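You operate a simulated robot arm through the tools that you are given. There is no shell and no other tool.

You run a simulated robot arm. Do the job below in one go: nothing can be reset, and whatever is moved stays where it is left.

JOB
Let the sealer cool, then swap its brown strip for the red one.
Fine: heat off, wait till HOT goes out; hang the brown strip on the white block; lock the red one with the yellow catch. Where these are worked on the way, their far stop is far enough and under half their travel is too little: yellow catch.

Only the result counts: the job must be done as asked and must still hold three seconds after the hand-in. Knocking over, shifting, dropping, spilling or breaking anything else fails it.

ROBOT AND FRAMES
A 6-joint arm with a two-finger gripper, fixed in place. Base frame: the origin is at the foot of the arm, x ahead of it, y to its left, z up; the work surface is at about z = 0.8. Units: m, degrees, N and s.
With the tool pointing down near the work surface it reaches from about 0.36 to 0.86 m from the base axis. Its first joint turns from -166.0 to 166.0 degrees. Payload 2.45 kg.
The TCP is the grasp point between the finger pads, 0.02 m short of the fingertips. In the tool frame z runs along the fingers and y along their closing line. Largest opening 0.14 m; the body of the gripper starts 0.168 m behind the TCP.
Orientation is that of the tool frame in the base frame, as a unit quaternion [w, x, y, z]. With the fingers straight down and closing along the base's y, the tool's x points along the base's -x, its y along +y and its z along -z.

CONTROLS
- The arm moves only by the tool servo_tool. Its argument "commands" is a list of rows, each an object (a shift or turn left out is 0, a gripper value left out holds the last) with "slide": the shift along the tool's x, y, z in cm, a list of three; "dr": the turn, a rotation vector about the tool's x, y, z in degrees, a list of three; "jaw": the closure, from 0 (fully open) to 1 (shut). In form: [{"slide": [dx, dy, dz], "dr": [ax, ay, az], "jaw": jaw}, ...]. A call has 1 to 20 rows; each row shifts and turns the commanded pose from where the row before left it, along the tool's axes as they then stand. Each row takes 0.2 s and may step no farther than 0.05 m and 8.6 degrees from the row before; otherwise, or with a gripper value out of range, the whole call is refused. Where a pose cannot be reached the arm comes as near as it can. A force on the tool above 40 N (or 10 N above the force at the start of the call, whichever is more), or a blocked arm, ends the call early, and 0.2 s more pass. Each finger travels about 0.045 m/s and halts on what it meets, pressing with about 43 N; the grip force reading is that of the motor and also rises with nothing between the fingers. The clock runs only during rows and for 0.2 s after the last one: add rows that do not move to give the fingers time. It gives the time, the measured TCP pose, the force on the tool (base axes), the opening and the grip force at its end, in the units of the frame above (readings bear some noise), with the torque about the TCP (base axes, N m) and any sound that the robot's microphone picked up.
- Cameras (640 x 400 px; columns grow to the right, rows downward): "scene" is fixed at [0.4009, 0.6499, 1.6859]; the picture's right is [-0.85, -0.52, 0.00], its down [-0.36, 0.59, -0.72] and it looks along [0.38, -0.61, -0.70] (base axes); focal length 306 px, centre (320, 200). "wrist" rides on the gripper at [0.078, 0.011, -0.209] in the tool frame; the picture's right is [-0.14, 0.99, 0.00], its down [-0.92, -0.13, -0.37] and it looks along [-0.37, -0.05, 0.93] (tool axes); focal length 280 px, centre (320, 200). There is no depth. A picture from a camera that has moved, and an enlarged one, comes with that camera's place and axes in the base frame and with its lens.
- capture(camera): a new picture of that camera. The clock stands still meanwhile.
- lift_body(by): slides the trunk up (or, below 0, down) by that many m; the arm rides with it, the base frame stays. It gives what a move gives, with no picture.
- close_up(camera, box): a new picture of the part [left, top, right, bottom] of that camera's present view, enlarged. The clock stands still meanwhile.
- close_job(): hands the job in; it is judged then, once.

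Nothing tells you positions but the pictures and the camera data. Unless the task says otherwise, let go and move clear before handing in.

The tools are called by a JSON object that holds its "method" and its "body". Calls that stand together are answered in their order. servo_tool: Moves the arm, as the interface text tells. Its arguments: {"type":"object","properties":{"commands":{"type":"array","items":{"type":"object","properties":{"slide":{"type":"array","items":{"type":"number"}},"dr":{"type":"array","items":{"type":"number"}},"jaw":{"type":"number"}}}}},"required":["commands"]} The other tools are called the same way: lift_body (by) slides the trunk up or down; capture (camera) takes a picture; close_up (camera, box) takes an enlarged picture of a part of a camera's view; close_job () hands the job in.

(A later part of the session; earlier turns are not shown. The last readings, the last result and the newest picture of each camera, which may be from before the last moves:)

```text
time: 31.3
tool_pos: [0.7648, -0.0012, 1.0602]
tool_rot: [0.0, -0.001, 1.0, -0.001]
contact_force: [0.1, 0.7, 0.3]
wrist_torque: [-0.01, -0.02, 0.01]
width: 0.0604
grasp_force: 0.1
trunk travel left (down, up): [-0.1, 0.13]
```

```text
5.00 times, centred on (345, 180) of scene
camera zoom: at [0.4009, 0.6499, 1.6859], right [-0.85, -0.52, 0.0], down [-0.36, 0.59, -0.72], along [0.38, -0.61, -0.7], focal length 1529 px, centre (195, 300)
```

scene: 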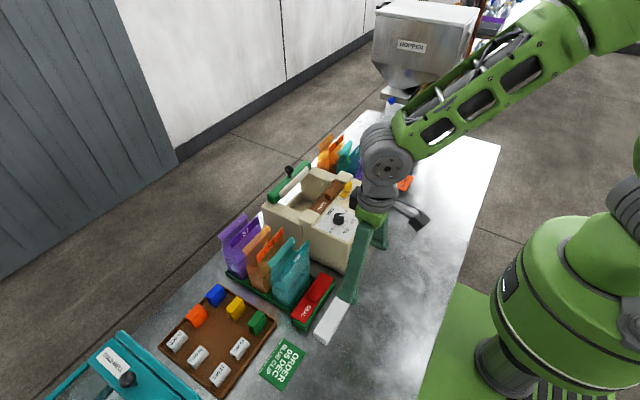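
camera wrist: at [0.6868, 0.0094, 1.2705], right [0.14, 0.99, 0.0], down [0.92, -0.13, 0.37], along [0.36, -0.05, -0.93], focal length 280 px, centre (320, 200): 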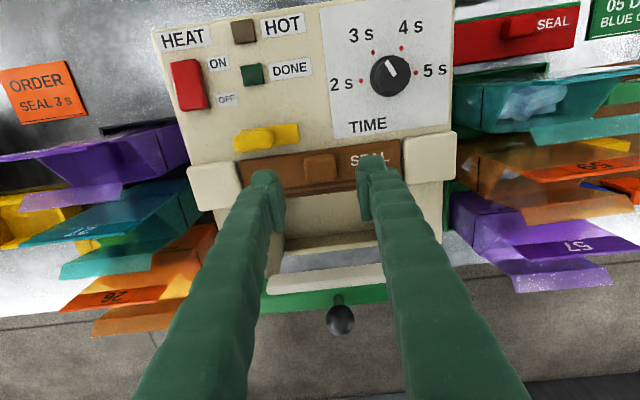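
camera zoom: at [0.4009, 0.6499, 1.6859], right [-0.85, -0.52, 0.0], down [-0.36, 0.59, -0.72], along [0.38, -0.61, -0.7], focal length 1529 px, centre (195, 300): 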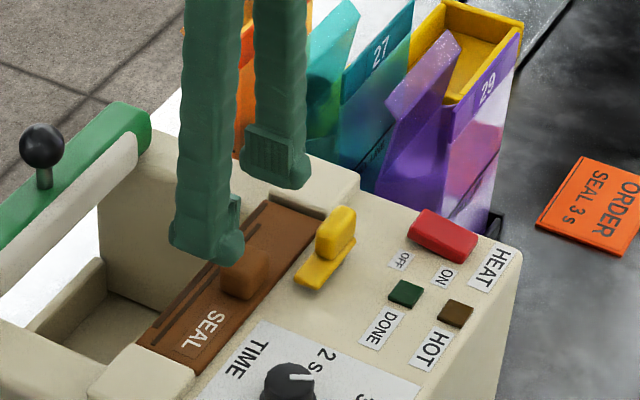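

The knob is centred between the fingers at about (0.761, -0.001). I'll lower carefully around it.

{"method": "servo_tool", "body": {"commands": [{"slide": [0.25, 0, 2]}, {"slide": [0, 0, 1.5]}, {"slide": [0, 0, 1]}, {"slide": [0, 0, 0.5]}, {"slide": [0, 0, 0.3]}, {"slide": [0, 0, 0.3]}, {}]}}

{"method": "close_up", "body": {"camera": "scene", "box": [300, 140, 390, 220]}}

{"method": "close_up", "body": {"camera": "wrist", "box": [240, 140, 400, 240]}}

```text
time: 32.9
tool_pos: [0.763, -0.0002, 1.0059]
tool_rot: [0.0, -0.002, 1.0, -0.001]
contact_force: [-0.3, -0.3, 0.2]
wrist_torque: [0.02, 0.02, -0.01]
width: 0.0603
grasp_force: 0.0
trunk travel left (down, up): [-0.1, 0.13]
```

```text
5.00 times, centred on (345, 180) of scene
camera zoom: at [0.4009, 0.6499, 1.6859], right [-0.85, -0.52, 0.0], down [-0.36, 0.59, -0.72], along [0.38, -0.61, -0.7], focal length 1529 px, centre (195, 300)
```

zoom: 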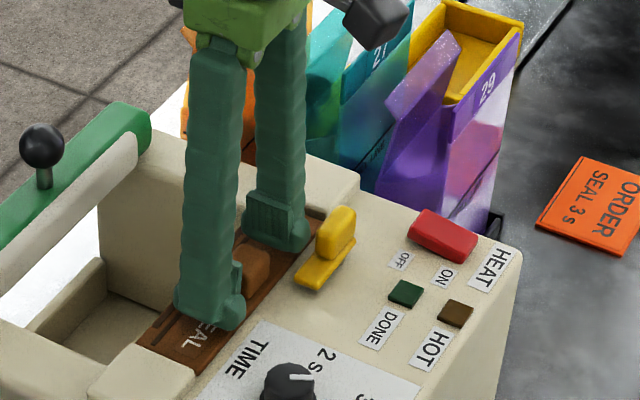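

```text
4.00 times, centred on (320, 190) of wrist
camera zoom: at [0.6844, 0.0092, 1.2162], right [0.14, 0.99, 0.0], down [0.92, -0.13, 0.37], along [0.36, -0.05, -0.93], focal length 1122 px, centre (320, 240)
```

zoom: 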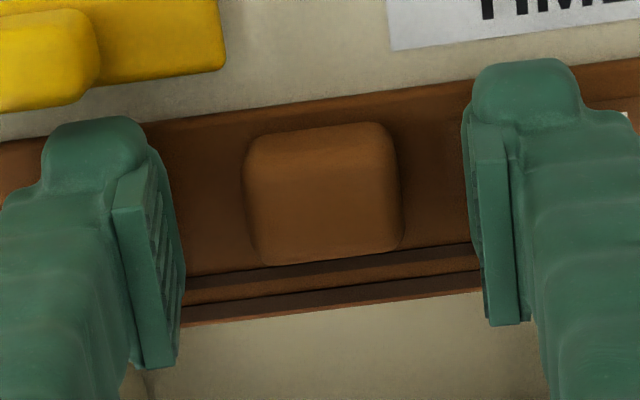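

Still clear of the plate; I'll lower further in small steps.

{"method": "servo_tool", "body": {"commands": [{"slide": [0, 0, 0.25]}, {"slide": [0, 0, 0.25]}, {"slide": [0, 0, 0.2]}, {}]}}

{"method": "close_up", "body": {"camera": "scene", "box": [310, 165, 370, 215]}}

{"method": "close_up", "body": {"camera": "wrist", "box": [240, 140, 400, 240]}}

```text
time: 33.9
tool_pos: [0.7622, -0.002, 0.9996]
tool_rot: [0.002, -0.001, 1.0, 0.0]
contact_force: [1.2, -1.2, 9.3]
wrist_torque: [0.05, -0.06, -0.03]
width: 0.0601
grasp_force: 0.1
trunk travel left (down, up): [-0.1, 0.13]
```

```text
8.00 times, centred on (340, 190) of scene
camera zoom: at [0.4009, 0.6499, 1.6859], right [-0.85, -0.52, 0.0], down [-0.36, 0.59, -0.72], along [0.38, -0.61, -0.7], focal length 2447 px, centre (160, 280)
```

zoom: 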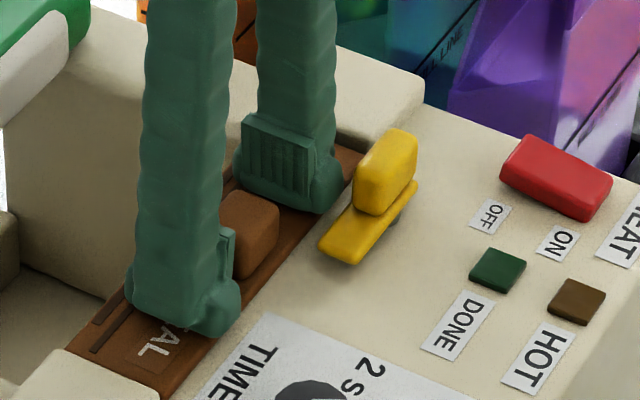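

```text
4.00 times, centred on (320, 190) of wrist
camera zoom: at [0.6842, 0.009, 1.2107], right [0.14, 0.99, 0.0], down [0.92, -0.13, 0.37], along [0.37, -0.05, -0.93], focal length 1122 px, centre (320, 240)
```

zoom: 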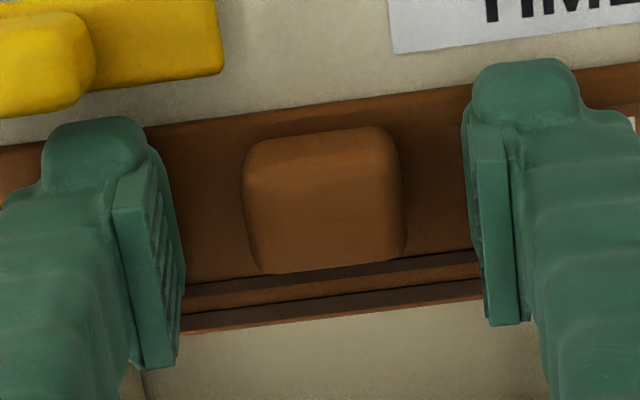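

Fingertips just touch the plate (plate top z ≈ 0.980). I'll back off 2 mm and grip the knob.

{"method": "servo_tool", "body": {"commands": [{"slide": [0, 0, -0.25]}, {"jaw": 1}, {}, {}, {}, {}]}}

{"method": "close_up", "body": {"camera": "wrist", "box": [240, 140, 400, 240]}}

```text
time: 35.3
tool_pos: [0.7622, -0.0015, 1.0018]
tool_rot: [-0.001, -0.001, 1.0, -0.001]
contact_force: [0.2, -0.7, -0.3]
wrist_torque: [0.03, 0.0, -0.03]
width: 0.0305
grasp_force: 43.3
trunk travel left (down, up): [-0.1, 0.13]
```

```text
4.00 times, centred on (320, 190) of wrist
camera zoom: at [0.6846, 0.0094, 1.212], right [0.14, 0.99, 0.0], down [0.92, -0.13, 0.37], along [0.36, -0.05, -0.93], focal length 1122 px, centre (320, 240)
```

zoom: 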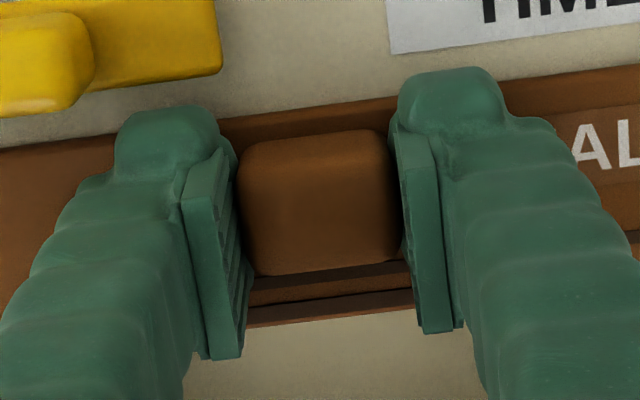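

Gripped (30.5 mm) with no side load. Lifting straight up slowly.

{"method": "servo_tool", "body": {"commands": [{"slide": [0, 0, -0.5]}, {"slide": [0, 0, -1]}, {"slide": [0, 0, -2]}, {"slide": [0, 0, -3]}, {"slide": [0, 0, -4]}, {}]}}

{"method": "close_up", "body": {"camera": "scene", "box": [280, 110, 400, 220]}}

{"method": "capture", "body": {"camera": "wrist"}}

```text
time: 36.7
tool_pos: [0.7638, -0.0008, 1.1078]
tool_rot: [0.0, -0.001, 1.0, -0.001]
contact_force: [0.3, -0.1, -0.2]
wrist_torque: [0.0, 0.01, 0.0]
width: 0.0303
grasp_force: 42.8
trunk travel left (down, up): [-0.1, 0.13]
```

```text
3.64 times, centred on (340, 165) of scene
camera zoom: at [0.4009, 0.6499, 1.6859], right [-0.85, -0.52, 0.0], down [-0.36, 0.59, -0.72], along [0.38, -0.61, -0.7], focal length 1112 px, centre (247, 327)
```

zoom: 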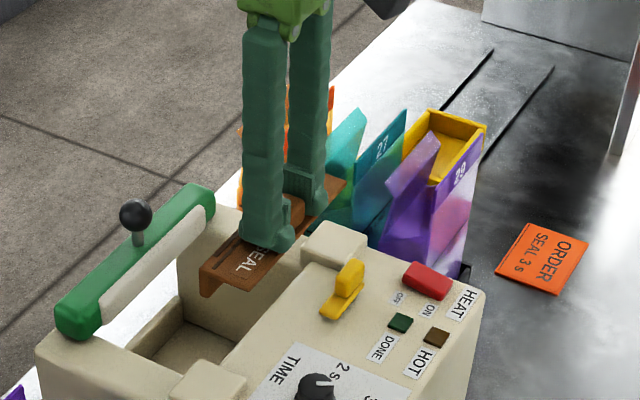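

```text
taken
camera wrist: at [0.6852, 0.0097, 1.3177], right [0.14, 0.99, 0.0], down [0.92, -0.13, 0.37], along [0.36, -0.05, -0.93], focal length 280 px, centre (320, 200)
```

wrist: 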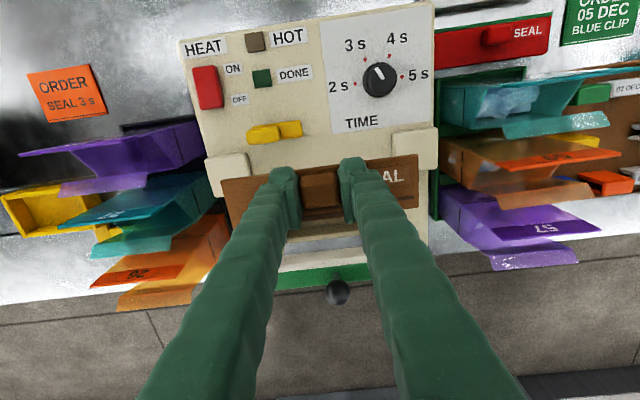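

The brown strip (an angle with its lip on the far side) came away cleanly. I'll zoom to see how it sits relative to the gripper.

{"method": "close_up", "body": {"camera": "wrist", "box": [210, 140, 430, 260]}}

{"method": "close_up", "body": {"camera": "scene", "box": [310, 150, 400, 220]}}

```text
2.91 times, centred on (320, 200) of wrist
camera zoom: at [0.6852, 0.0097, 1.3177], right [0.14, 0.99, 0.0], down [0.92, -0.13, 0.37], along [0.36, -0.05, -0.93], focal length 816 px, centre (320, 200)
```

zoom: 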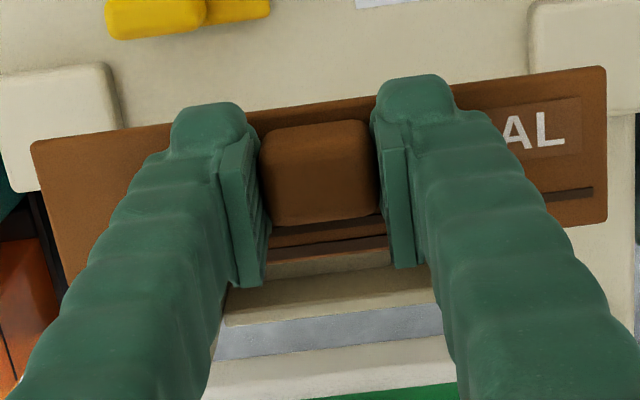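

```text
5.71 times, centred on (355, 185) of scene
camera zoom: at [0.4009, 0.6499, 1.6859], right [-0.85, -0.52, 0.0], down [-0.36, 0.59, -0.72], along [0.38, -0.61, -0.7], focal length 1748 px, centre (120, 286)
```

zoom: 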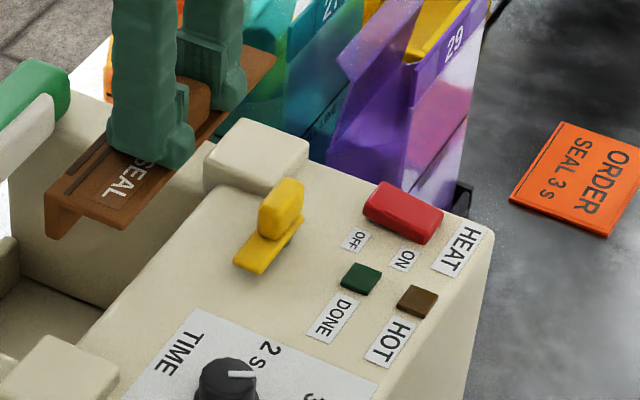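

The strip sits x −17…+31 mm and centred in y relative to the gripper. I'll carry it high over to the white block, aiming TCP (0.580, 0.270), and stop 6 cm above.

{"method": "servo_tool", "body": {"commands": [{"slide": [0, 0, -3]}, {"slide": [2.3, 3.39, 0]}, {"slide": [2.3, 3.39, 0]}, {"slide": [2.3, 3.39, 0]}, {"slide": [2.3, 3.39, 0]}, {"slide": [2.3, 3.39, 0]}, {"slide": [2.3, 3.39, 0]}, {"slide": [2.3, 3.39, 0]}, {"slide": [2.3, 3.39, 0]}, {}, {"slide": [0, 0, 4]}, {"slide": [0, 0, 4]}, {"slide": [0, 0, 4]}, {"slide": [0, 0, 4]}, {"slide": [0, 0, 3]}, {}, {}]}}

{"method": "capture", "body": {"camera": "wrist"}}

{"method": "close_up", "body": {"camera": "scene", "box": [250, 210, 400, 350]}}

```text
time: 40.3
tool_pos: [0.5779, 0.2697, 0.9491]
tool_rot: [0.0, 0.0, 1.0, -0.001]
contact_force: [-0.1, 0.2, -0.2]
wrist_torque: [0.0, 0.01, 0.04]
width: 0.0306
grasp_force: 42.6
trunk travel left (down, up): [-0.1, 0.13]
```

```text
taken
camera wrist: at [0.4998, 0.2802, 1.1582], right [0.14, 0.99, 0.0], down [0.92, -0.13, 0.37], along [0.36, -0.05, -0.93], focal length 280 px, centre (320, 200)
```

wrist: 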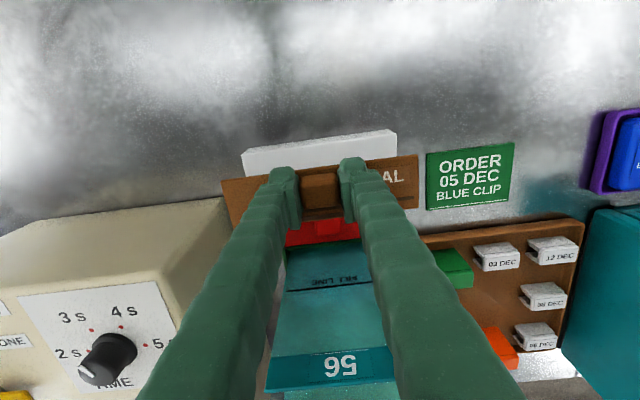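

```text
2.86 times, centred on (325, 280) of scene
camera zoom: at [0.4009, 0.6499, 1.6859], right [-0.85, -0.52, 0.0], down [-0.36, 0.59, -0.72], along [0.38, -0.61, -0.7], focal length 874 px, centre (306, -29)
```

zoom: 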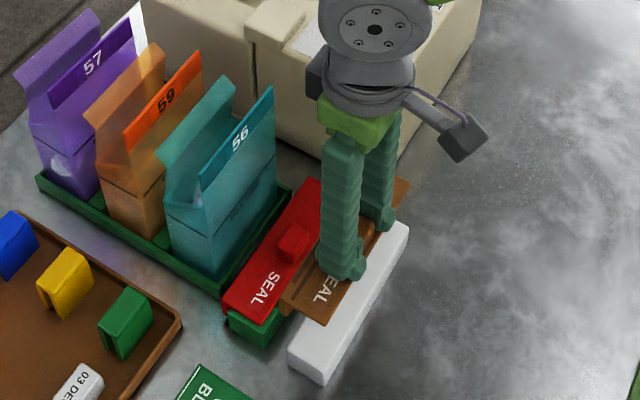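

Over the white block; I'll shift 2.5 mm to +x and lower until just above it.

{"method": "servo_tool", "body": {"commands": [{"slide": [-0.25, 0, 2]}, {"slide": [0, 0, 2]}, {"slide": [0, 0, 1.2]}, {}]}}

{"method": "capture", "body": {"camera": "wrist"}}

{"method": "close_up", "body": {"camera": "scene", "box": [280, 250, 380, 350]}}

{"method": "close_up", "body": {"camera": "wrist", "box": [210, 110, 430, 250]}}

```text
time: 41.3
tool_pos: [0.5807, 0.2708, 0.8949]
tool_rot: [-0.001, 0.0, 1.0, -0.001]
contact_force: [0.7, -0.5, -1.3]
wrist_torque: [0.0, 0.01, -0.03]
width: 0.0306
grasp_force: 42.9
trunk travel left (down, up): [-0.1, 0.13]
```

```text
taken
camera wrist: at [0.5022, 0.2804, 1.105], right [0.14, 0.99, 0.0], down [0.92, -0.13, 0.37], along [0.36, -0.05, -0.93], focal length 280 px, centre (320, 200)
```

wrist: 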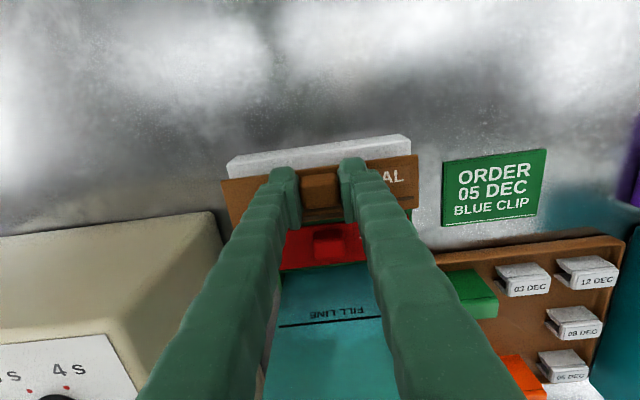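

```text
4.00 times, centred on (330, 300) of scene
camera zoom: at [0.4009, 0.6499, 1.6859], right [-0.85, -0.52, 0.0], down [-0.36, 0.59, -0.72], along [0.38, -0.61, -0.7], focal length 1224 px, centre (280, -200)
```

zoom: 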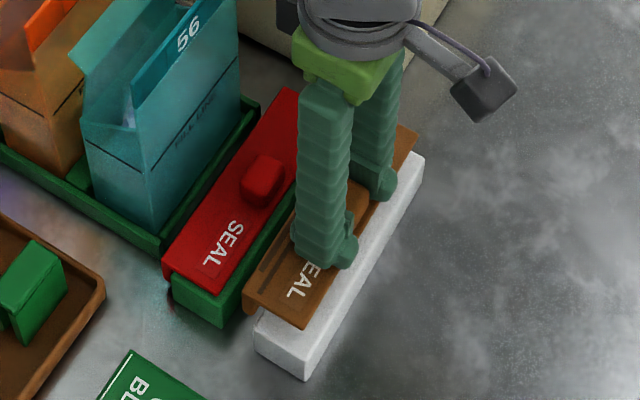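

```text
2.86 times, centred on (320, 180) of wrist
camera zoom: at [0.5022, 0.2804, 1.105], right [0.14, 0.99, 0.0], down [0.92, -0.13, 0.37], along [0.36, -0.05, -0.93], focal length 801 px, centre (320, 257)
```

zoom: 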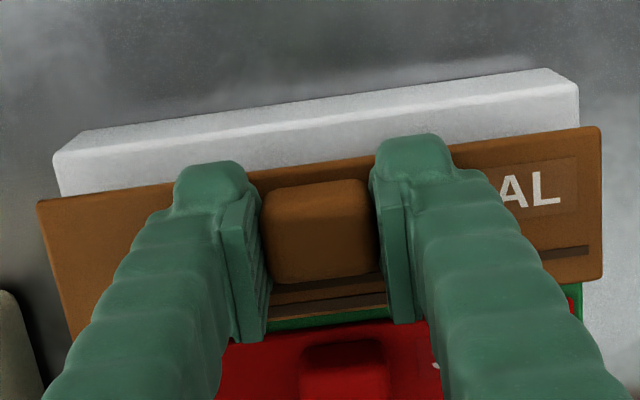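

Alignment is good: plate over the block top, lip beyond its far edge. Lowering onto it.

{"method": "servo_tool", "body": {"commands": [{"slide": [0, 0, 1]}, {"slide": [0, 0, 0.8]}, {"slide": [0, 0, 0.4]}, {"slide": [0, 0, 0.2]}, {}]}}

{"method": "close_up", "body": {"camera": "scene", "box": [280, 250, 380, 350]}}

```text
time: 42.5
tool_pos: [0.5809, 0.2696, 0.8709]
tool_rot: [0.0, -0.001, 1.0, -0.001]
contact_force: [-1.3, 0.5, -1.0]
wrist_torque: [0.0, 0.02, 0.0]
width: 0.0308
grasp_force: 43.3
trunk travel left (down, up): [-0.1, 0.13]
```

```text
4.00 times, centred on (330, 300) of scene
camera zoom: at [0.4009, 0.6499, 1.6859], right [-0.85, -0.52, 0.0], down [-0.36, 0.59, -0.72], along [0.38, -0.61, -0.7], focal length 1224 px, centre (280, -200)
```

zoom: 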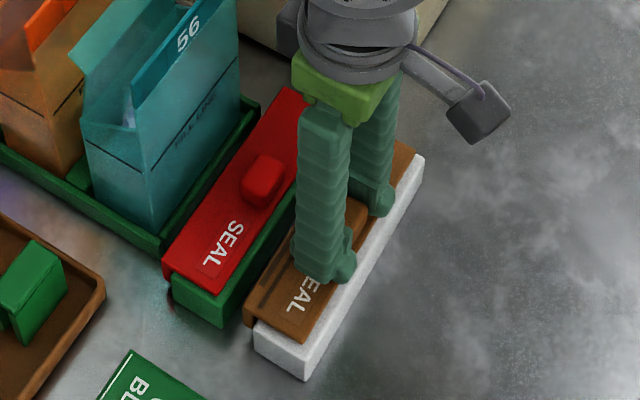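

{"method": "servo_tool", "body": {"commands": [{"slide": [0, 0, 0.2]}, {"slide": [0, 0, 0.15]}, {}]}}

```text
time: 43.3
tool_pos: [0.5813, 0.2694, 0.8672]
tool_rot: [0.001, -0.002, 1.0, 0.0]
contact_force: [-0.8, -0.3, -0.5]
wrist_torque: [0.02, 0.03, 0.02]
width: 0.0302
grasp_force: 42.7
trunk travel left (down, up): [-0.1, 0.13]
```

The strip is a couple of millimetres above the block with no contact yet; I'll go on in small steps.

{"method": "servo_tool", "body": {"commands": [{"slide": [0, 0, 0.15]}, {"slide": [0, 0, 0.15]}, {}]}}

{"method": "close_up", "body": {"camera": "scene", "box": [280, 250, 380, 350]}}

```text
time: 44.1
tool_pos: [0.5817, 0.2702, 0.8635]
tool_rot: [0.0, -0.001, 1.0, -0.001]
contact_force: [0.2, 0.2, -1.1]
wrist_torque: [-0.02, 0.02, 0.03]
width: 0.0306
grasp_force: 42.9
trunk travel left (down, up): [-0.1, 0.13]
```

```text
4.00 times, centred on (330, 300) of scene
camera zoom: at [0.4009, 0.6499, 1.6859], right [-0.85, -0.52, 0.0], down [-0.36, 0.59, -0.72], along [0.38, -0.61, -0.7], focal length 1224 px, centre (280, -200)
```

zoom: 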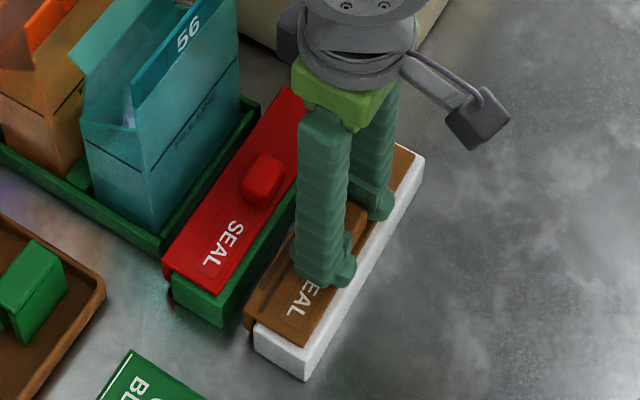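

{"method": "servo_tool", "body": {"commands": [{"slide": [0, 0, 0.15]}, {"slide": [0, 0, 0.1]}, {}]}}

{"method": "close_up", "body": {"camera": "wrist", "box": [210, 110, 430, 250]}}

```text
time: 44.9
tool_pos: [0.5799, 0.27, 0.865]
tool_rot: [0.001, -0.001, 1.0, 0.0]
contact_force: [-2.2, 0.3, 19.6]
wrist_torque: [-0.03, 0.05, 0.01]
width: 0.0307
grasp_force: 42.9
trunk travel left (down, up): [-0.1, 0.13]
```

```text
2.86 times, centred on (320, 180) of wrist
camera zoom: at [0.5019, 0.2793, 1.0736], right [0.14, 0.99, 0.0], down [0.92, -0.13, 0.37], along [0.37, -0.05, -0.93], focal length 801 px, centre (320, 257)
```

zoom: 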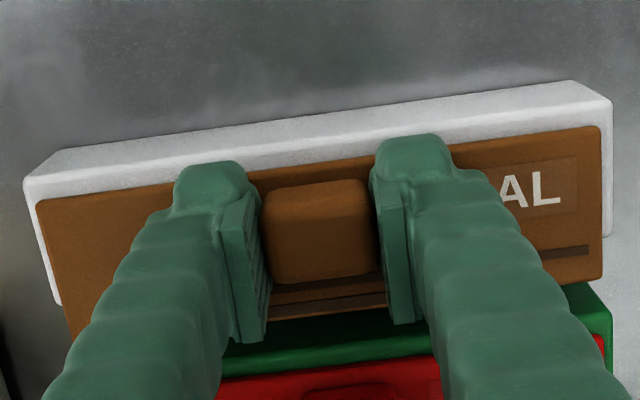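

It rests on the block (20 N, flat). I'll ease off, open the fingers and rise.

{"method": "servo_tool", "body": {"commands": [{"slide": [0, 0, -0.15]}, {"jaw": 0.57}, {}, {}, {}, {"slide": [0, 0, -1]}, {"slide": [0, 0, -2]}, {"slide": [0, 0, -3]}, {"slide": [0, 0, -3]}, {}]}}

{"method": "capture", "body": {"camera": "wrist"}}

{"method": "close_up", "body": {"camera": "scene", "box": [280, 250, 380, 350]}}

```text
time: 47.1
tool_pos: [0.5788, 0.2701, 0.9529]
tool_rot: [-0.001, -0.001, 1.0, -0.001]
contact_force: [0.0, 0.4, 1.0]
wrist_torque: [0.0, -0.01, 0.0]
width: 0.0602
grasp_force: 0.1
trunk travel left (down, up): [-0.1, 0.13]
```

```text
taken
camera wrist: at [0.5006, 0.2807, 1.1625], right [0.14, 0.99, 0.0], down [0.92, -0.13, 0.37], along [0.36, -0.05, -0.93], focal length 280 px, centre (320, 200)
```

wrist: 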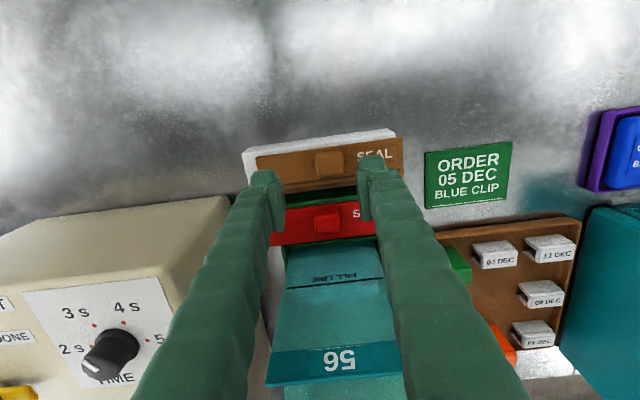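

```text
4.00 times, centred on (330, 300) of scene
camera zoom: at [0.4009, 0.6499, 1.6859], right [-0.85, -0.52, 0.0], down [-0.36, 0.59, -0.72], along [0.38, -0.61, -0.7], focal length 1224 px, centre (280, -200)
```

zoom: 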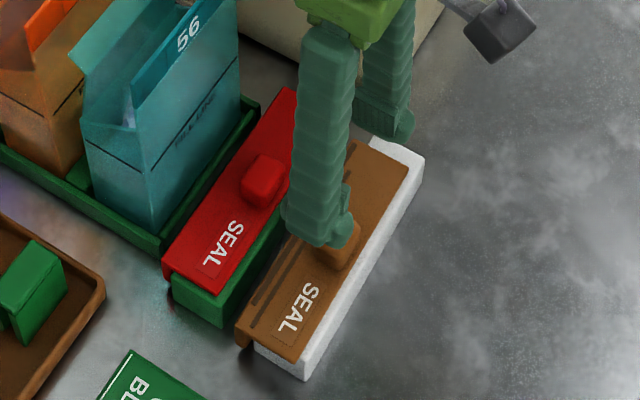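

The brown strip seems to have shifted a bit towards +y on release. I'll check closely.

{"method": "close_up", "body": {"camera": "wrist", "box": [230, 110, 430, 250]}}

{"method": "close_up", "body": {"camera": "scene", "box": [300, 280, 390, 350]}}

```text
2.86 times, centred on (330, 180) of wrist
camera zoom: at [0.5006, 0.2807, 1.1625], right [0.14, 0.99, 0.0], down [0.92, -0.13, 0.37], along [0.36, -0.05, -0.93], focal length 801 px, centre (291, 257)
```

zoom: 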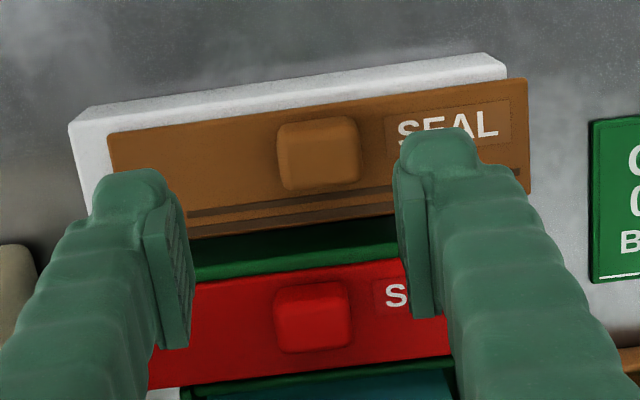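

```text
5.71 times, centred on (345, 315) of scene
camera zoom: at [0.4009, 0.6499, 1.6859], right [-0.85, -0.52, 0.0], down [-0.36, 0.59, -0.72], along [0.38, -0.61, -0.7], focal length 1748 px, centre (177, -457)
```

zoom: 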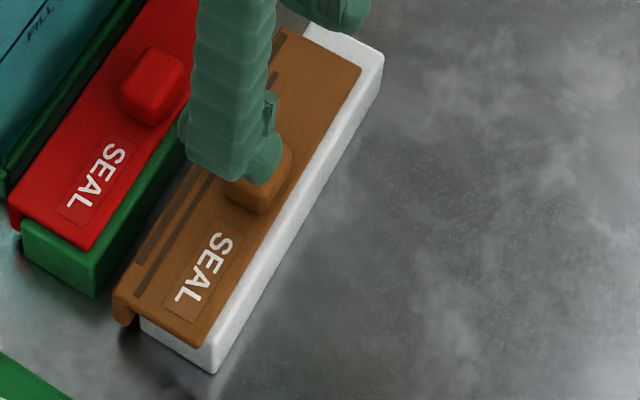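

It slid about 11 mm towards +y on release. I'll lower again with a wider opening centred on y = 0.270 and nudge the knob back to the middle by partly closing (without pinching).

{"method": "servo_tool", "body": {"commands": [{"slide": [-0.1, 0, 0], "jaw": 0.5}, {"slide": [0, 0, 3]}, {"slide": [0, 0, 3]}, {"slide": [0, 0, 1.5]}, {"slide": [0, 0, 0.7]}, {"slide": [0, 0, 0.3]}, {}]}}

{"method": "close_up", "body": {"camera": "wrist", "box": [210, 110, 430, 250]}}

```text
time: 48.7
tool_pos: [0.5832, 0.2711, 0.8686]
tool_rot: [0.001, -0.001, 1.0, -0.001]
contact_force: [0.4, 0.4, 0.5]
wrist_torque: [-0.01, 0.03, -0.01]
width: 0.0702
grasp_force: 0.1
trunk travel left (down, up): [-0.1, 0.13]
```

```text
2.86 times, centred on (320, 180) of wrist
camera zoom: at [0.5037, 0.2805, 1.0786], right [0.14, 0.99, 0.0], down [0.92, -0.13, 0.37], along [0.36, -0.05, -0.93], focal length 801 px, centre (320, 257)
```

zoom: 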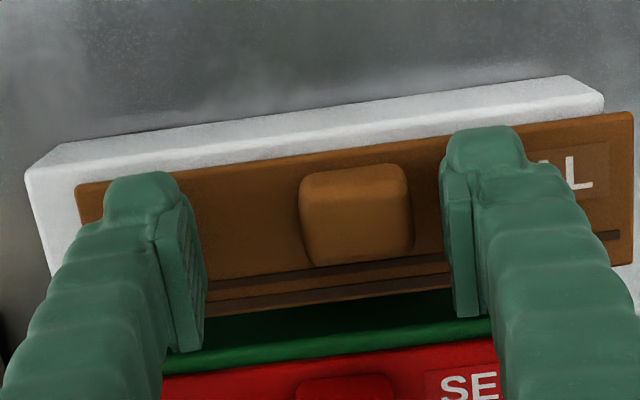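

{"method": "servo_tool", "body": {"commands": [{"slide": [0, 0, 0.15], "jaw": 0.55}, {"jaw": 0.6}, {"jaw": 0.65}, {"jaw": 0.7}, {"jaw": 0.73}, {"jaw": 0.76}, {}, {}]}}

{"method": "close_up", "body": {"camera": "wrist", "box": [210, 110, 430, 250]}}

```text
time: 50.5
tool_pos: [0.582, 0.2707, 0.8671]
tool_rot: [0.001, -0.001, 1.0, -0.001]
contact_force: [0.0, 0.2, 1.0]
wrist_torque: [0.02, -0.01, 0.02]
width: 0.0339
grasp_force: 0.1
trunk travel left (down, up): [-0.1, 0.13]
```

```text
2.86 times, centred on (320, 180) of wrist
camera zoom: at [0.5037, 0.2804, 1.0772], right [0.14, 0.99, 0.0], down [0.92, -0.13, 0.37], along [0.36, -0.05, -0.93], focal length 801 px, centre (320, 257)
```

zoom: 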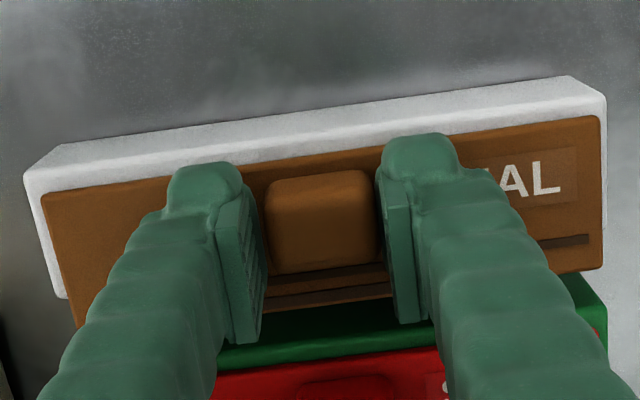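

The strip is back in the middle. I'll open in gentle steps and see whether it stays.

{"method": "servo_tool", "body": {"commands": [{"jaw": 0.72}, {"jaw": 0.68}, {"jaw": 0.64}, {"jaw": 0.6}, {"jaw": 0.55}, {"jaw": 0.5}, {}, {}]}}

{"method": "close_up", "body": {"camera": "wrist", "box": [210, 110, 430, 250]}}

```text
time: 52.3
tool_pos: [0.5811, 0.2704, 0.8664]
tool_rot: [0.0, -0.001, 1.0, 0.0]
contact_force: [-0.3, 0.1, -0.6]
wrist_torque: [0.02, -0.02, -0.01]
width: 0.07
grasp_force: 0.1
trunk travel left (down, up): [-0.1, 0.13]
```

```text
2.86 times, centred on (320, 180) of wrist
camera zoom: at [0.5037, 0.2804, 1.0772], right [0.14, 0.99, 0.0], down [0.92, -0.13, 0.37], along [0.36, -0.05, -0.93], focal length 801 px, centre (320, 257)
```

zoom: 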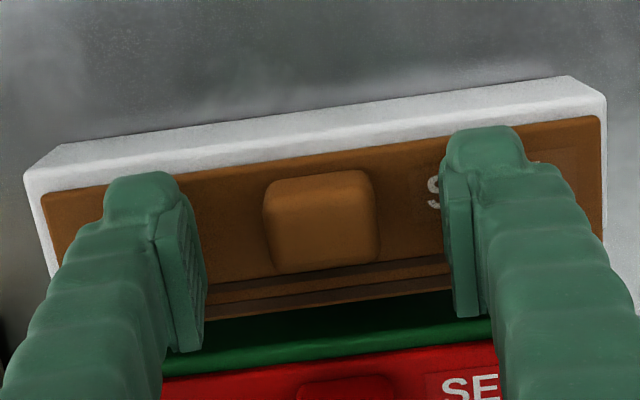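

The strip stays centred on the white block. Now I'll rise and move over to the red strip's knob at the same relative height as I used for the brown one.

{"method": "servo_tool", "body": {"commands": [{"slide": [0, 0, -2]}, {"slide": [0, 0, -3.6], "jaw": 0.57}, {"slide": [-3.35, 0, 0]}, {"slide": [-3.35, 0, 0]}, {}, {}]}}

{"method": "close_up", "body": {"camera": "wrist", "box": [240, 140, 400, 240]}}

{"method": "close_up", "body": {"camera": "scene", "box": [260, 240, 390, 350]}}

```text
time: 53.7
tool_pos: [0.6485, 0.2707, 0.9233]
tool_rot: [-0.002, 0.0, 1.0, -0.001]
contact_force: [0.7, -0.6, -1.0]
wrist_torque: [-0.02, 0.0, 0.0]
width: 0.0599
grasp_force: 0.0
trunk travel left (down, up): [-0.1, 0.13]
```

```text
4.00 times, centred on (320, 190) of wrist
camera zoom: at [0.5711, 0.2811, 1.1328], right [0.14, 0.99, 0.0], down [0.92, -0.13, 0.37], along [0.36, -0.05, -0.93], focal length 1122 px, centre (320, 240)
```

zoom: 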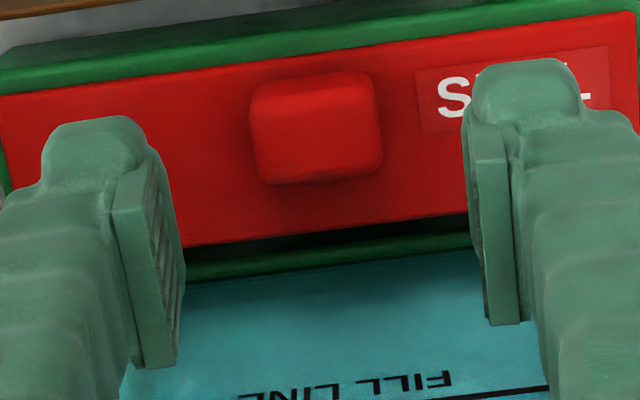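

```text
3.64 times, centred on (325, 295) of scene
camera zoom: at [0.4009, 0.6499, 1.6859], right [-0.85, -0.52, 0.0], down [-0.36, 0.59, -0.72], along [0.38, -0.61, -0.7], focal length 1112 px, centre (302, -146)
```

zoom: 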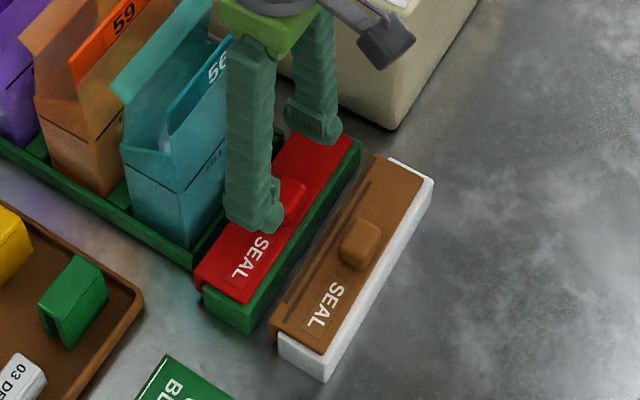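

The red knob matches the brown view within 1–2 mm. I'll correct by 1.4 mm in x and −1.2 mm in y, then lower around it.

{"method": "servo_tool", "body": {"commands": [{"slide": [-0.14, -0.12, 2]}, {"slide": [0, 0, 2]}, {"slide": [0, 0, 1]}, {"slide": [0, 0, 0.4]}, {}]}}

{"method": "close_up", "body": {"camera": "wrist", "box": [240, 140, 400, 240]}}

{"method": "close_up", "body": {"camera": "scene", "box": [260, 240, 390, 350]}}

```text
time: 54.9
tool_pos: [0.6492, 0.2692, 0.8672]
tool_rot: [0.0, -0.002, 1.0, -0.001]
contact_force: [0.1, -0.1, 0.1]
wrist_torque: [0.02, 0.01, -0.03]
width: 0.06
grasp_force: 0.0
trunk travel left (down, up): [-0.1, 0.13]
```

```text
4.00 times, centred on (320, 190) of wrist
camera zoom: at [0.5717, 0.2796, 1.0778], right [0.14, 0.99, 0.0], down [0.92, -0.13, 0.37], along [0.36, -0.05, -0.93], focal length 1122 px, centre (320, 240)
```

zoom: 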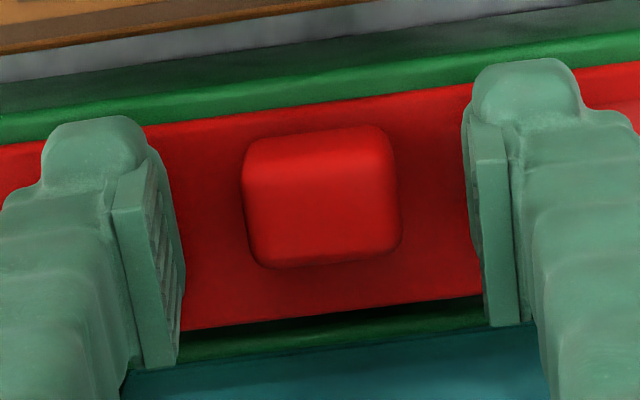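

```text
3.64 times, centred on (325, 295) of scene
camera zoom: at [0.4009, 0.6499, 1.6859], right [-0.85, -0.52, 0.0], down [-0.36, 0.59, -0.72], along [0.38, -0.61, -0.7], focal length 1112 px, centre (302, -146)
```

zoom: 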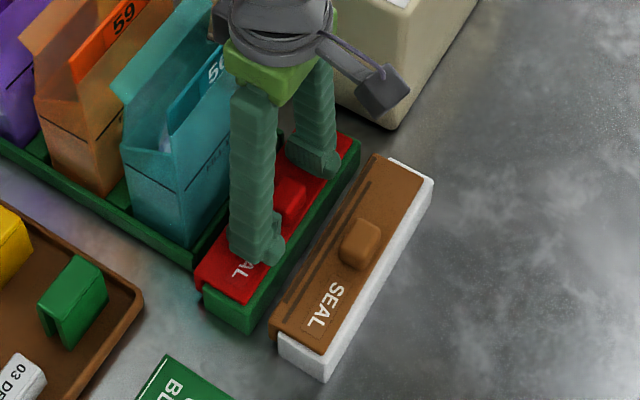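

The red knob now looks the same as the brown did at grasp. I'll touch down lightly, back off as before, and grip.

{"method": "servo_tool", "body": {"commands": [{"slide": [0, 0, 0.2]}, {"slide": [0, 0, 0.15]}, {}]}}

```text
time: 55.7
tool_pos: [0.6501, 0.2696, 0.8646]
tool_rot: [-0.001, 0.0, 1.0, -0.001]
contact_force: [0.5, -0.5, 0.6]
wrist_torque: [-0.01, 0.0, -0.01]
width: 0.0601
grasp_force: 0.0
trunk travel left (down, up): [-0.1, 0.13]
```

That matches the expected 2 mm clearance, so I'll grip here.

{"method": "servo_tool", "body": {"commands": [{"jaw": 1}, {}, {}, {}, {}]}}

{"method": "close_up", "body": {"camera": "wrist", "box": [240, 140, 400, 240]}}

```text
time: 56.9
tool_pos: [0.6502, 0.2687, 0.8647]
tool_rot: [0.0, -0.001, 1.0, 0.0]
contact_force: [-1.5, -0.2, 0.6]
wrist_torque: [0.03, 0.0, -0.03]
width: 0.0306
grasp_force: 42.5
trunk travel left (down, up): [-0.1, 0.13]
```

```text
4.00 times, centred on (320, 190) of wrist
camera zoom: at [0.5722, 0.2793, 1.0747], right [0.14, 0.99, 0.0], down [0.92, -0.13, 0.37], along [0.36, -0.05, -0.93], focal length 1122 px, centre (320, 240)
```

zoom: 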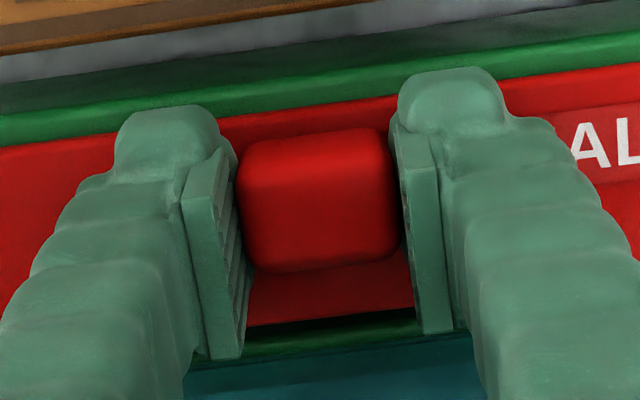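

Identical to the brown grasp. Lifting straight up and carrying it over the sealer's seat.

{"method": "servo_tool", "body": {"commands": [{"slide": [0, 0, -0.5]}, {"slide": [0, 0, -1]}, {"slide": [0, 0, -2]}, {"slide": [0, 0, -4]}, {"slide": [0, 0, -4]}, {"slide": [0, 0, -4]}, {"slide": [0, 0, -4]}, {"slide": [0, 0, -4]}, {"slide": [0, 0, -4]}, {}]}}

{"method": "servo_tool", "body": {"commands": [{"slide": [-1.4, -3.38, 0]}, {"slide": [-1.4, -3.38, 0]}, {"slide": [-1.4, -3.38, 0]}, {"slide": [-1.4, -3.38, 0]}, {"slide": [-1.4, -3.38, 0]}, {"slide": [-1.4, -3.38, 0]}, {"slide": [-1.4, -3.38, 0]}, {"slide": [-1.4, -3.38, 0]}, {}, {}]}}

{"method": "capture", "body": {"camera": "wrist"}}

{"method": "capture", "body": {"camera": "scene"}}

```text
time: 59.1
tool_pos: [0.6505, 0.2686, 1.1376]
tool_rot: [-0.001, -0.001, 1.0, -0.001]
contact_force: [-0.3, 0.0, 0.5]
wrist_torque: [0.04, 0.02, -0.03]
width: 0.0306
grasp_force: 43.0
trunk travel left (down, up): [-0.1, 0.13]
```

```text
time: 61.3
tool_pos: [0.7615, -0.0016, 1.1386]
tool_rot: [0.0, -0.001, 1.0, -0.001]
contact_force: [0.8, 0.8, -0.3]
wrist_torque: [-0.03, 0.01, -0.01]
width: 0.0303
grasp_force: 42.7
trunk travel left (down, up): [-0.1, 0.13]
```

```text
taken
camera wrist: at [0.6835, 0.0089, 1.3492], right [0.14, 0.99, 0.0], down [0.92, -0.13, 0.37], along [0.36, -0.05, -0.93], focal length 280 px, centre (320, 200)
```

wrist: 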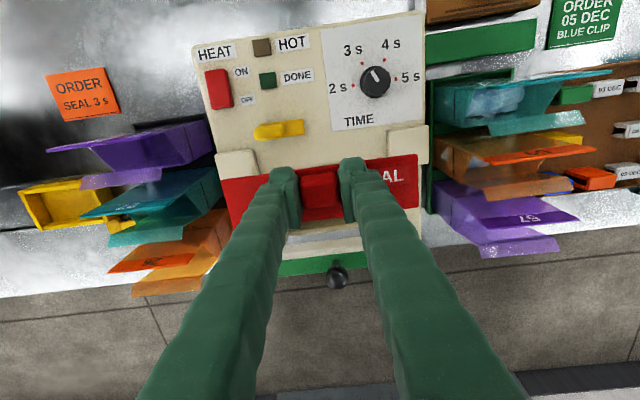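

```text
taken
```

scene: 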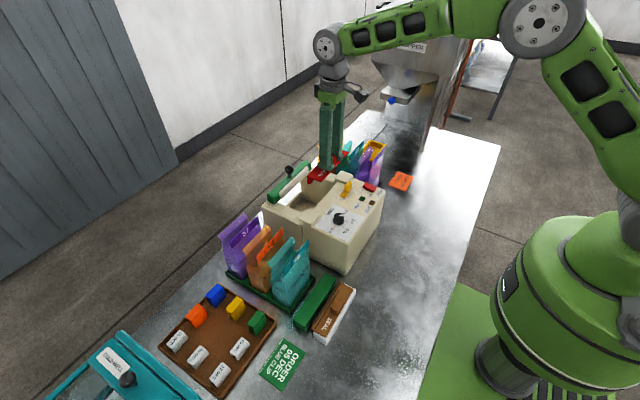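

Aligned within 1 mm of where the brown one was taken. I'll adjust and descend to just above the seat.

{"method": "servo_tool", "body": {"commands": [{"slide": [-0.12, 0.05, 3]}, {"slide": [0, 0, 4]}, {"slide": [0, 0, 3]}, {"slide": [0, 0, 0.8]}, {}, {}]}}

{"method": "close_up", "body": {"camera": "wrist", "box": [210, 110, 430, 250]}}

{"method": "close_up", "body": {"camera": "scene", "box": [290, 150, 380, 220]}}

```text
time: 62.7
tool_pos: [0.7647, -0.0005, 1.0308]
tool_rot: [-0.001, -0.001, 1.0, -0.001]
contact_force: [0.0, -0.5, -0.6]
wrist_torque: [0.01, 0.07, 0.03]
width: 0.0304
grasp_force: 43.2
trunk travel left (down, up): [-0.1, 0.13]
```

```text
2.86 times, centred on (320, 180) of wrist
camera zoom: at [0.6854, 0.0094, 1.2417], right [0.14, 0.99, 0.0], down [0.92, -0.13, 0.37], along [0.36, -0.05, -0.93], focal length 801 px, centre (320, 257)
```

zoom: 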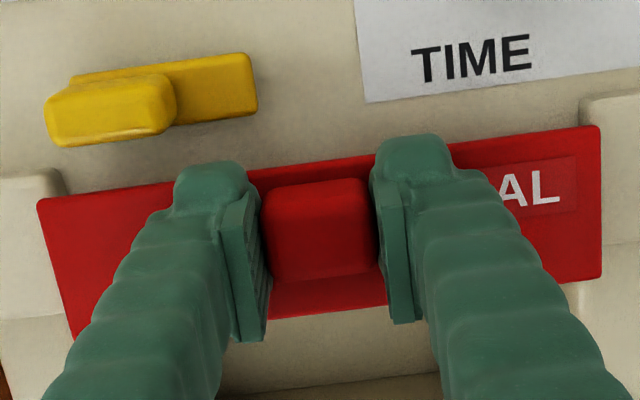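

```text
5.71 times, centred on (335, 185) of scene
camera zoom: at [0.4009, 0.6499, 1.6859], right [-0.85, -0.52, 0.0], down [-0.36, 0.59, -0.72], along [0.38, -0.61, -0.7], focal length 1748 px, centre (234, 286)
```

zoom: 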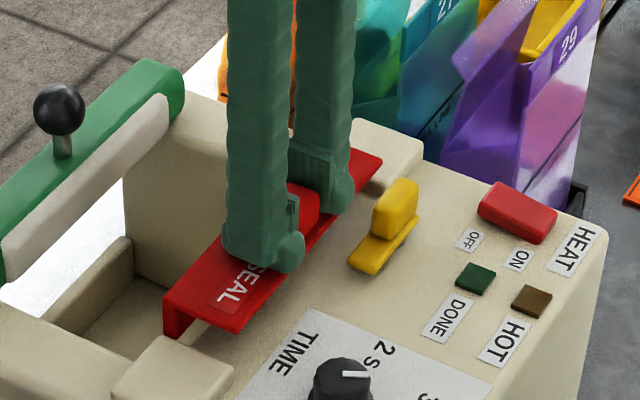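

y matches and x is under 1 mm ahead. Lowering gently into the seat.

{"method": "servo_tool", "body": {"commands": [{"slide": [0, 0, 0.8]}, {"slide": [0, 0, 0.6]}, {"slide": [0, 0, 0.4]}, {"slide": [0, 0, 0.3]}, {}]}}

{"method": "close_up", "body": {"camera": "scene", "box": [290, 150, 380, 220]}}

```text
time: 63.9
tool_pos: [0.7635, -0.0012, 1.0101]
tool_rot: [0.0, -0.001, 1.0, -0.001]
contact_force: [-0.4, -0.3, -0.9]
wrist_torque: [0.0, 0.0, -0.02]
width: 0.0304
grasp_force: 43.3
trunk travel left (down, up): [-0.1, 0.13]
```

```text
5.71 times, centred on (335, 185) of scene
camera zoom: at [0.4009, 0.6499, 1.6859], right [-0.85, -0.52, 0.0], down [-0.36, 0.59, -0.72], along [0.38, -0.61, -0.7], focal length 1748 px, centre (234, 286)
```

zoom: 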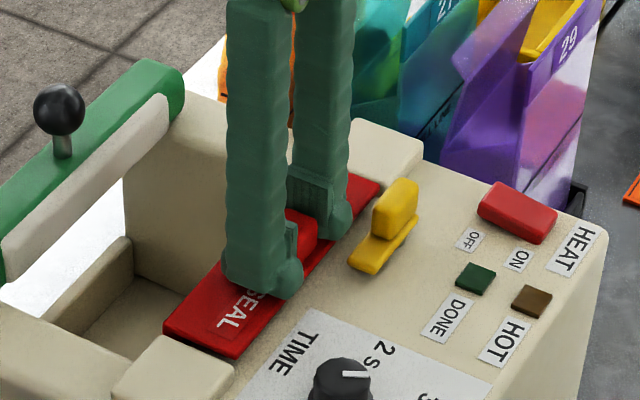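

It's entering between the side blocks with no force. Continuing down in small steps until it seats.

{"method": "servo_tool", "body": {"commands": [{"slide": [0, 0, 0.3]}, {"slide": [0, 0, 0.2]}, {"slide": [0, 0, 0.2]}, {"slide": [0, 0, 0.15]}, {}]}}

{"method": "close_up", "body": {"camera": "scene", "box": [290, 150, 380, 220]}}

{"method": "close_up", "body": {"camera": "wrist", "box": [210, 110, 430, 250]}}

```text
time: 65.1
tool_pos: [0.7639, -0.0016, 1.0017]
tool_rot: [0.0, -0.001, 1.0, -0.002]
contact_force: [-1.5, -1.4, 2.8]
wrist_torque: [0.0, -0.04, -0.02]
width: 0.0302
grasp_force: 43.0
trunk travel left (down, up): [-0.1, 0.13]
```

```text
5.71 times, centred on (335, 185) of scene
camera zoom: at [0.4009, 0.6499, 1.6859], right [-0.85, -0.52, 0.0], down [-0.36, 0.59, -0.72], along [0.38, -0.61, -0.7], focal length 1748 px, centre (234, 286)
```

zoom: 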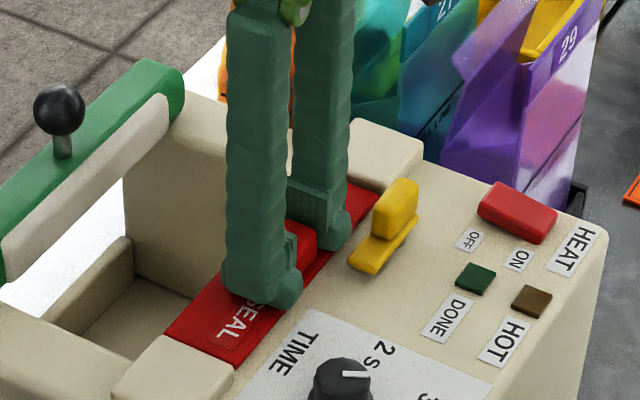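

```text
2.86 times, centred on (320, 180) of wrist
camera zoom: at [0.6858, 0.0093, 1.2127], right [0.14, 0.99, 0.0], down [0.92, -0.13, 0.37], along [0.36, -0.05, -0.93], focal length 801 px, centre (320, 257)
```

zoom: 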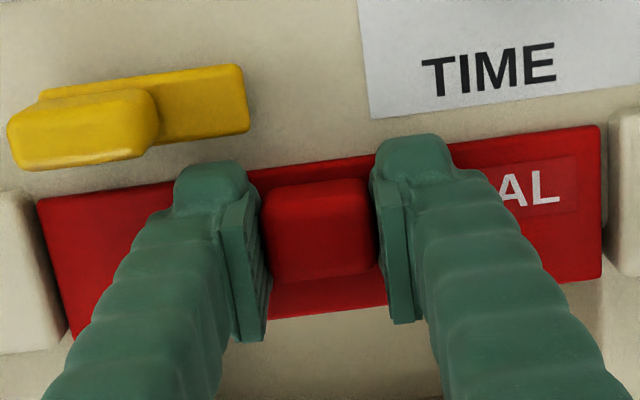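

Seated at the same height as the brown strip was. I'll confirm with a light push, then open slowly.

{"method": "servo_tool", "body": {"commands": [{"slide": [0, 0, 0.12]}, {}, {"slide": [0, 0, -0.08]}, {}]}}

{"method": "servo_tool", "body": {"commands": [{"jaw": 0.78}, {"jaw": 0.76}, {"jaw": 0.74}, {"jaw": 0.72}, {"jaw": 0.7}, {"jaw": 0.67}, {"jaw": 0.64}, {"jaw": 0.6}, {"jaw": 0.57}, {}]}}

{"method": "close_up", "body": {"camera": "wrist", "box": [210, 110, 430, 250]}}

```text
time: 66.1
tool_pos: [0.7639, -0.0005, 1.0026]
tool_rot: [0.0, -0.001, 1.0, -0.001]
contact_force: [2.6, -2.4, 8.2]
wrist_torque: [-0.03, -0.1, -0.01]
width: 0.0305
grasp_force: 43.2
trunk travel left (down, up): [-0.1, 0.13]
```

```text
time: 68.3
tool_pos: [0.7641, -0.002, 1.0013]
tool_rot: [0.0, -0.001, 1.0, -0.001]
contact_force: [0.0, -0.1, 0.3]
wrist_torque: [-0.01, 0.01, 0.03]
width: 0.0601
grasp_force: 0.1
trunk travel left (down, up): [-0.1, 0.13]
```

```text
2.86 times, centred on (320, 180) of wrist
camera zoom: at [0.6859, 0.0095, 1.2121], right [0.14, 0.99, 0.0], down [0.92, -0.13, 0.37], along [0.36, -0.05, -0.93], focal length 801 px, centre (320, 257)
```

zoom: 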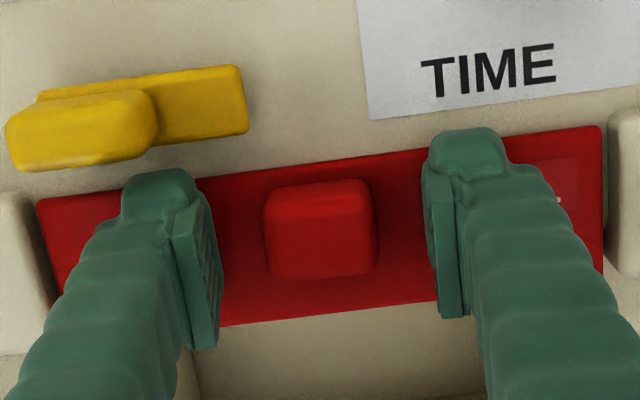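

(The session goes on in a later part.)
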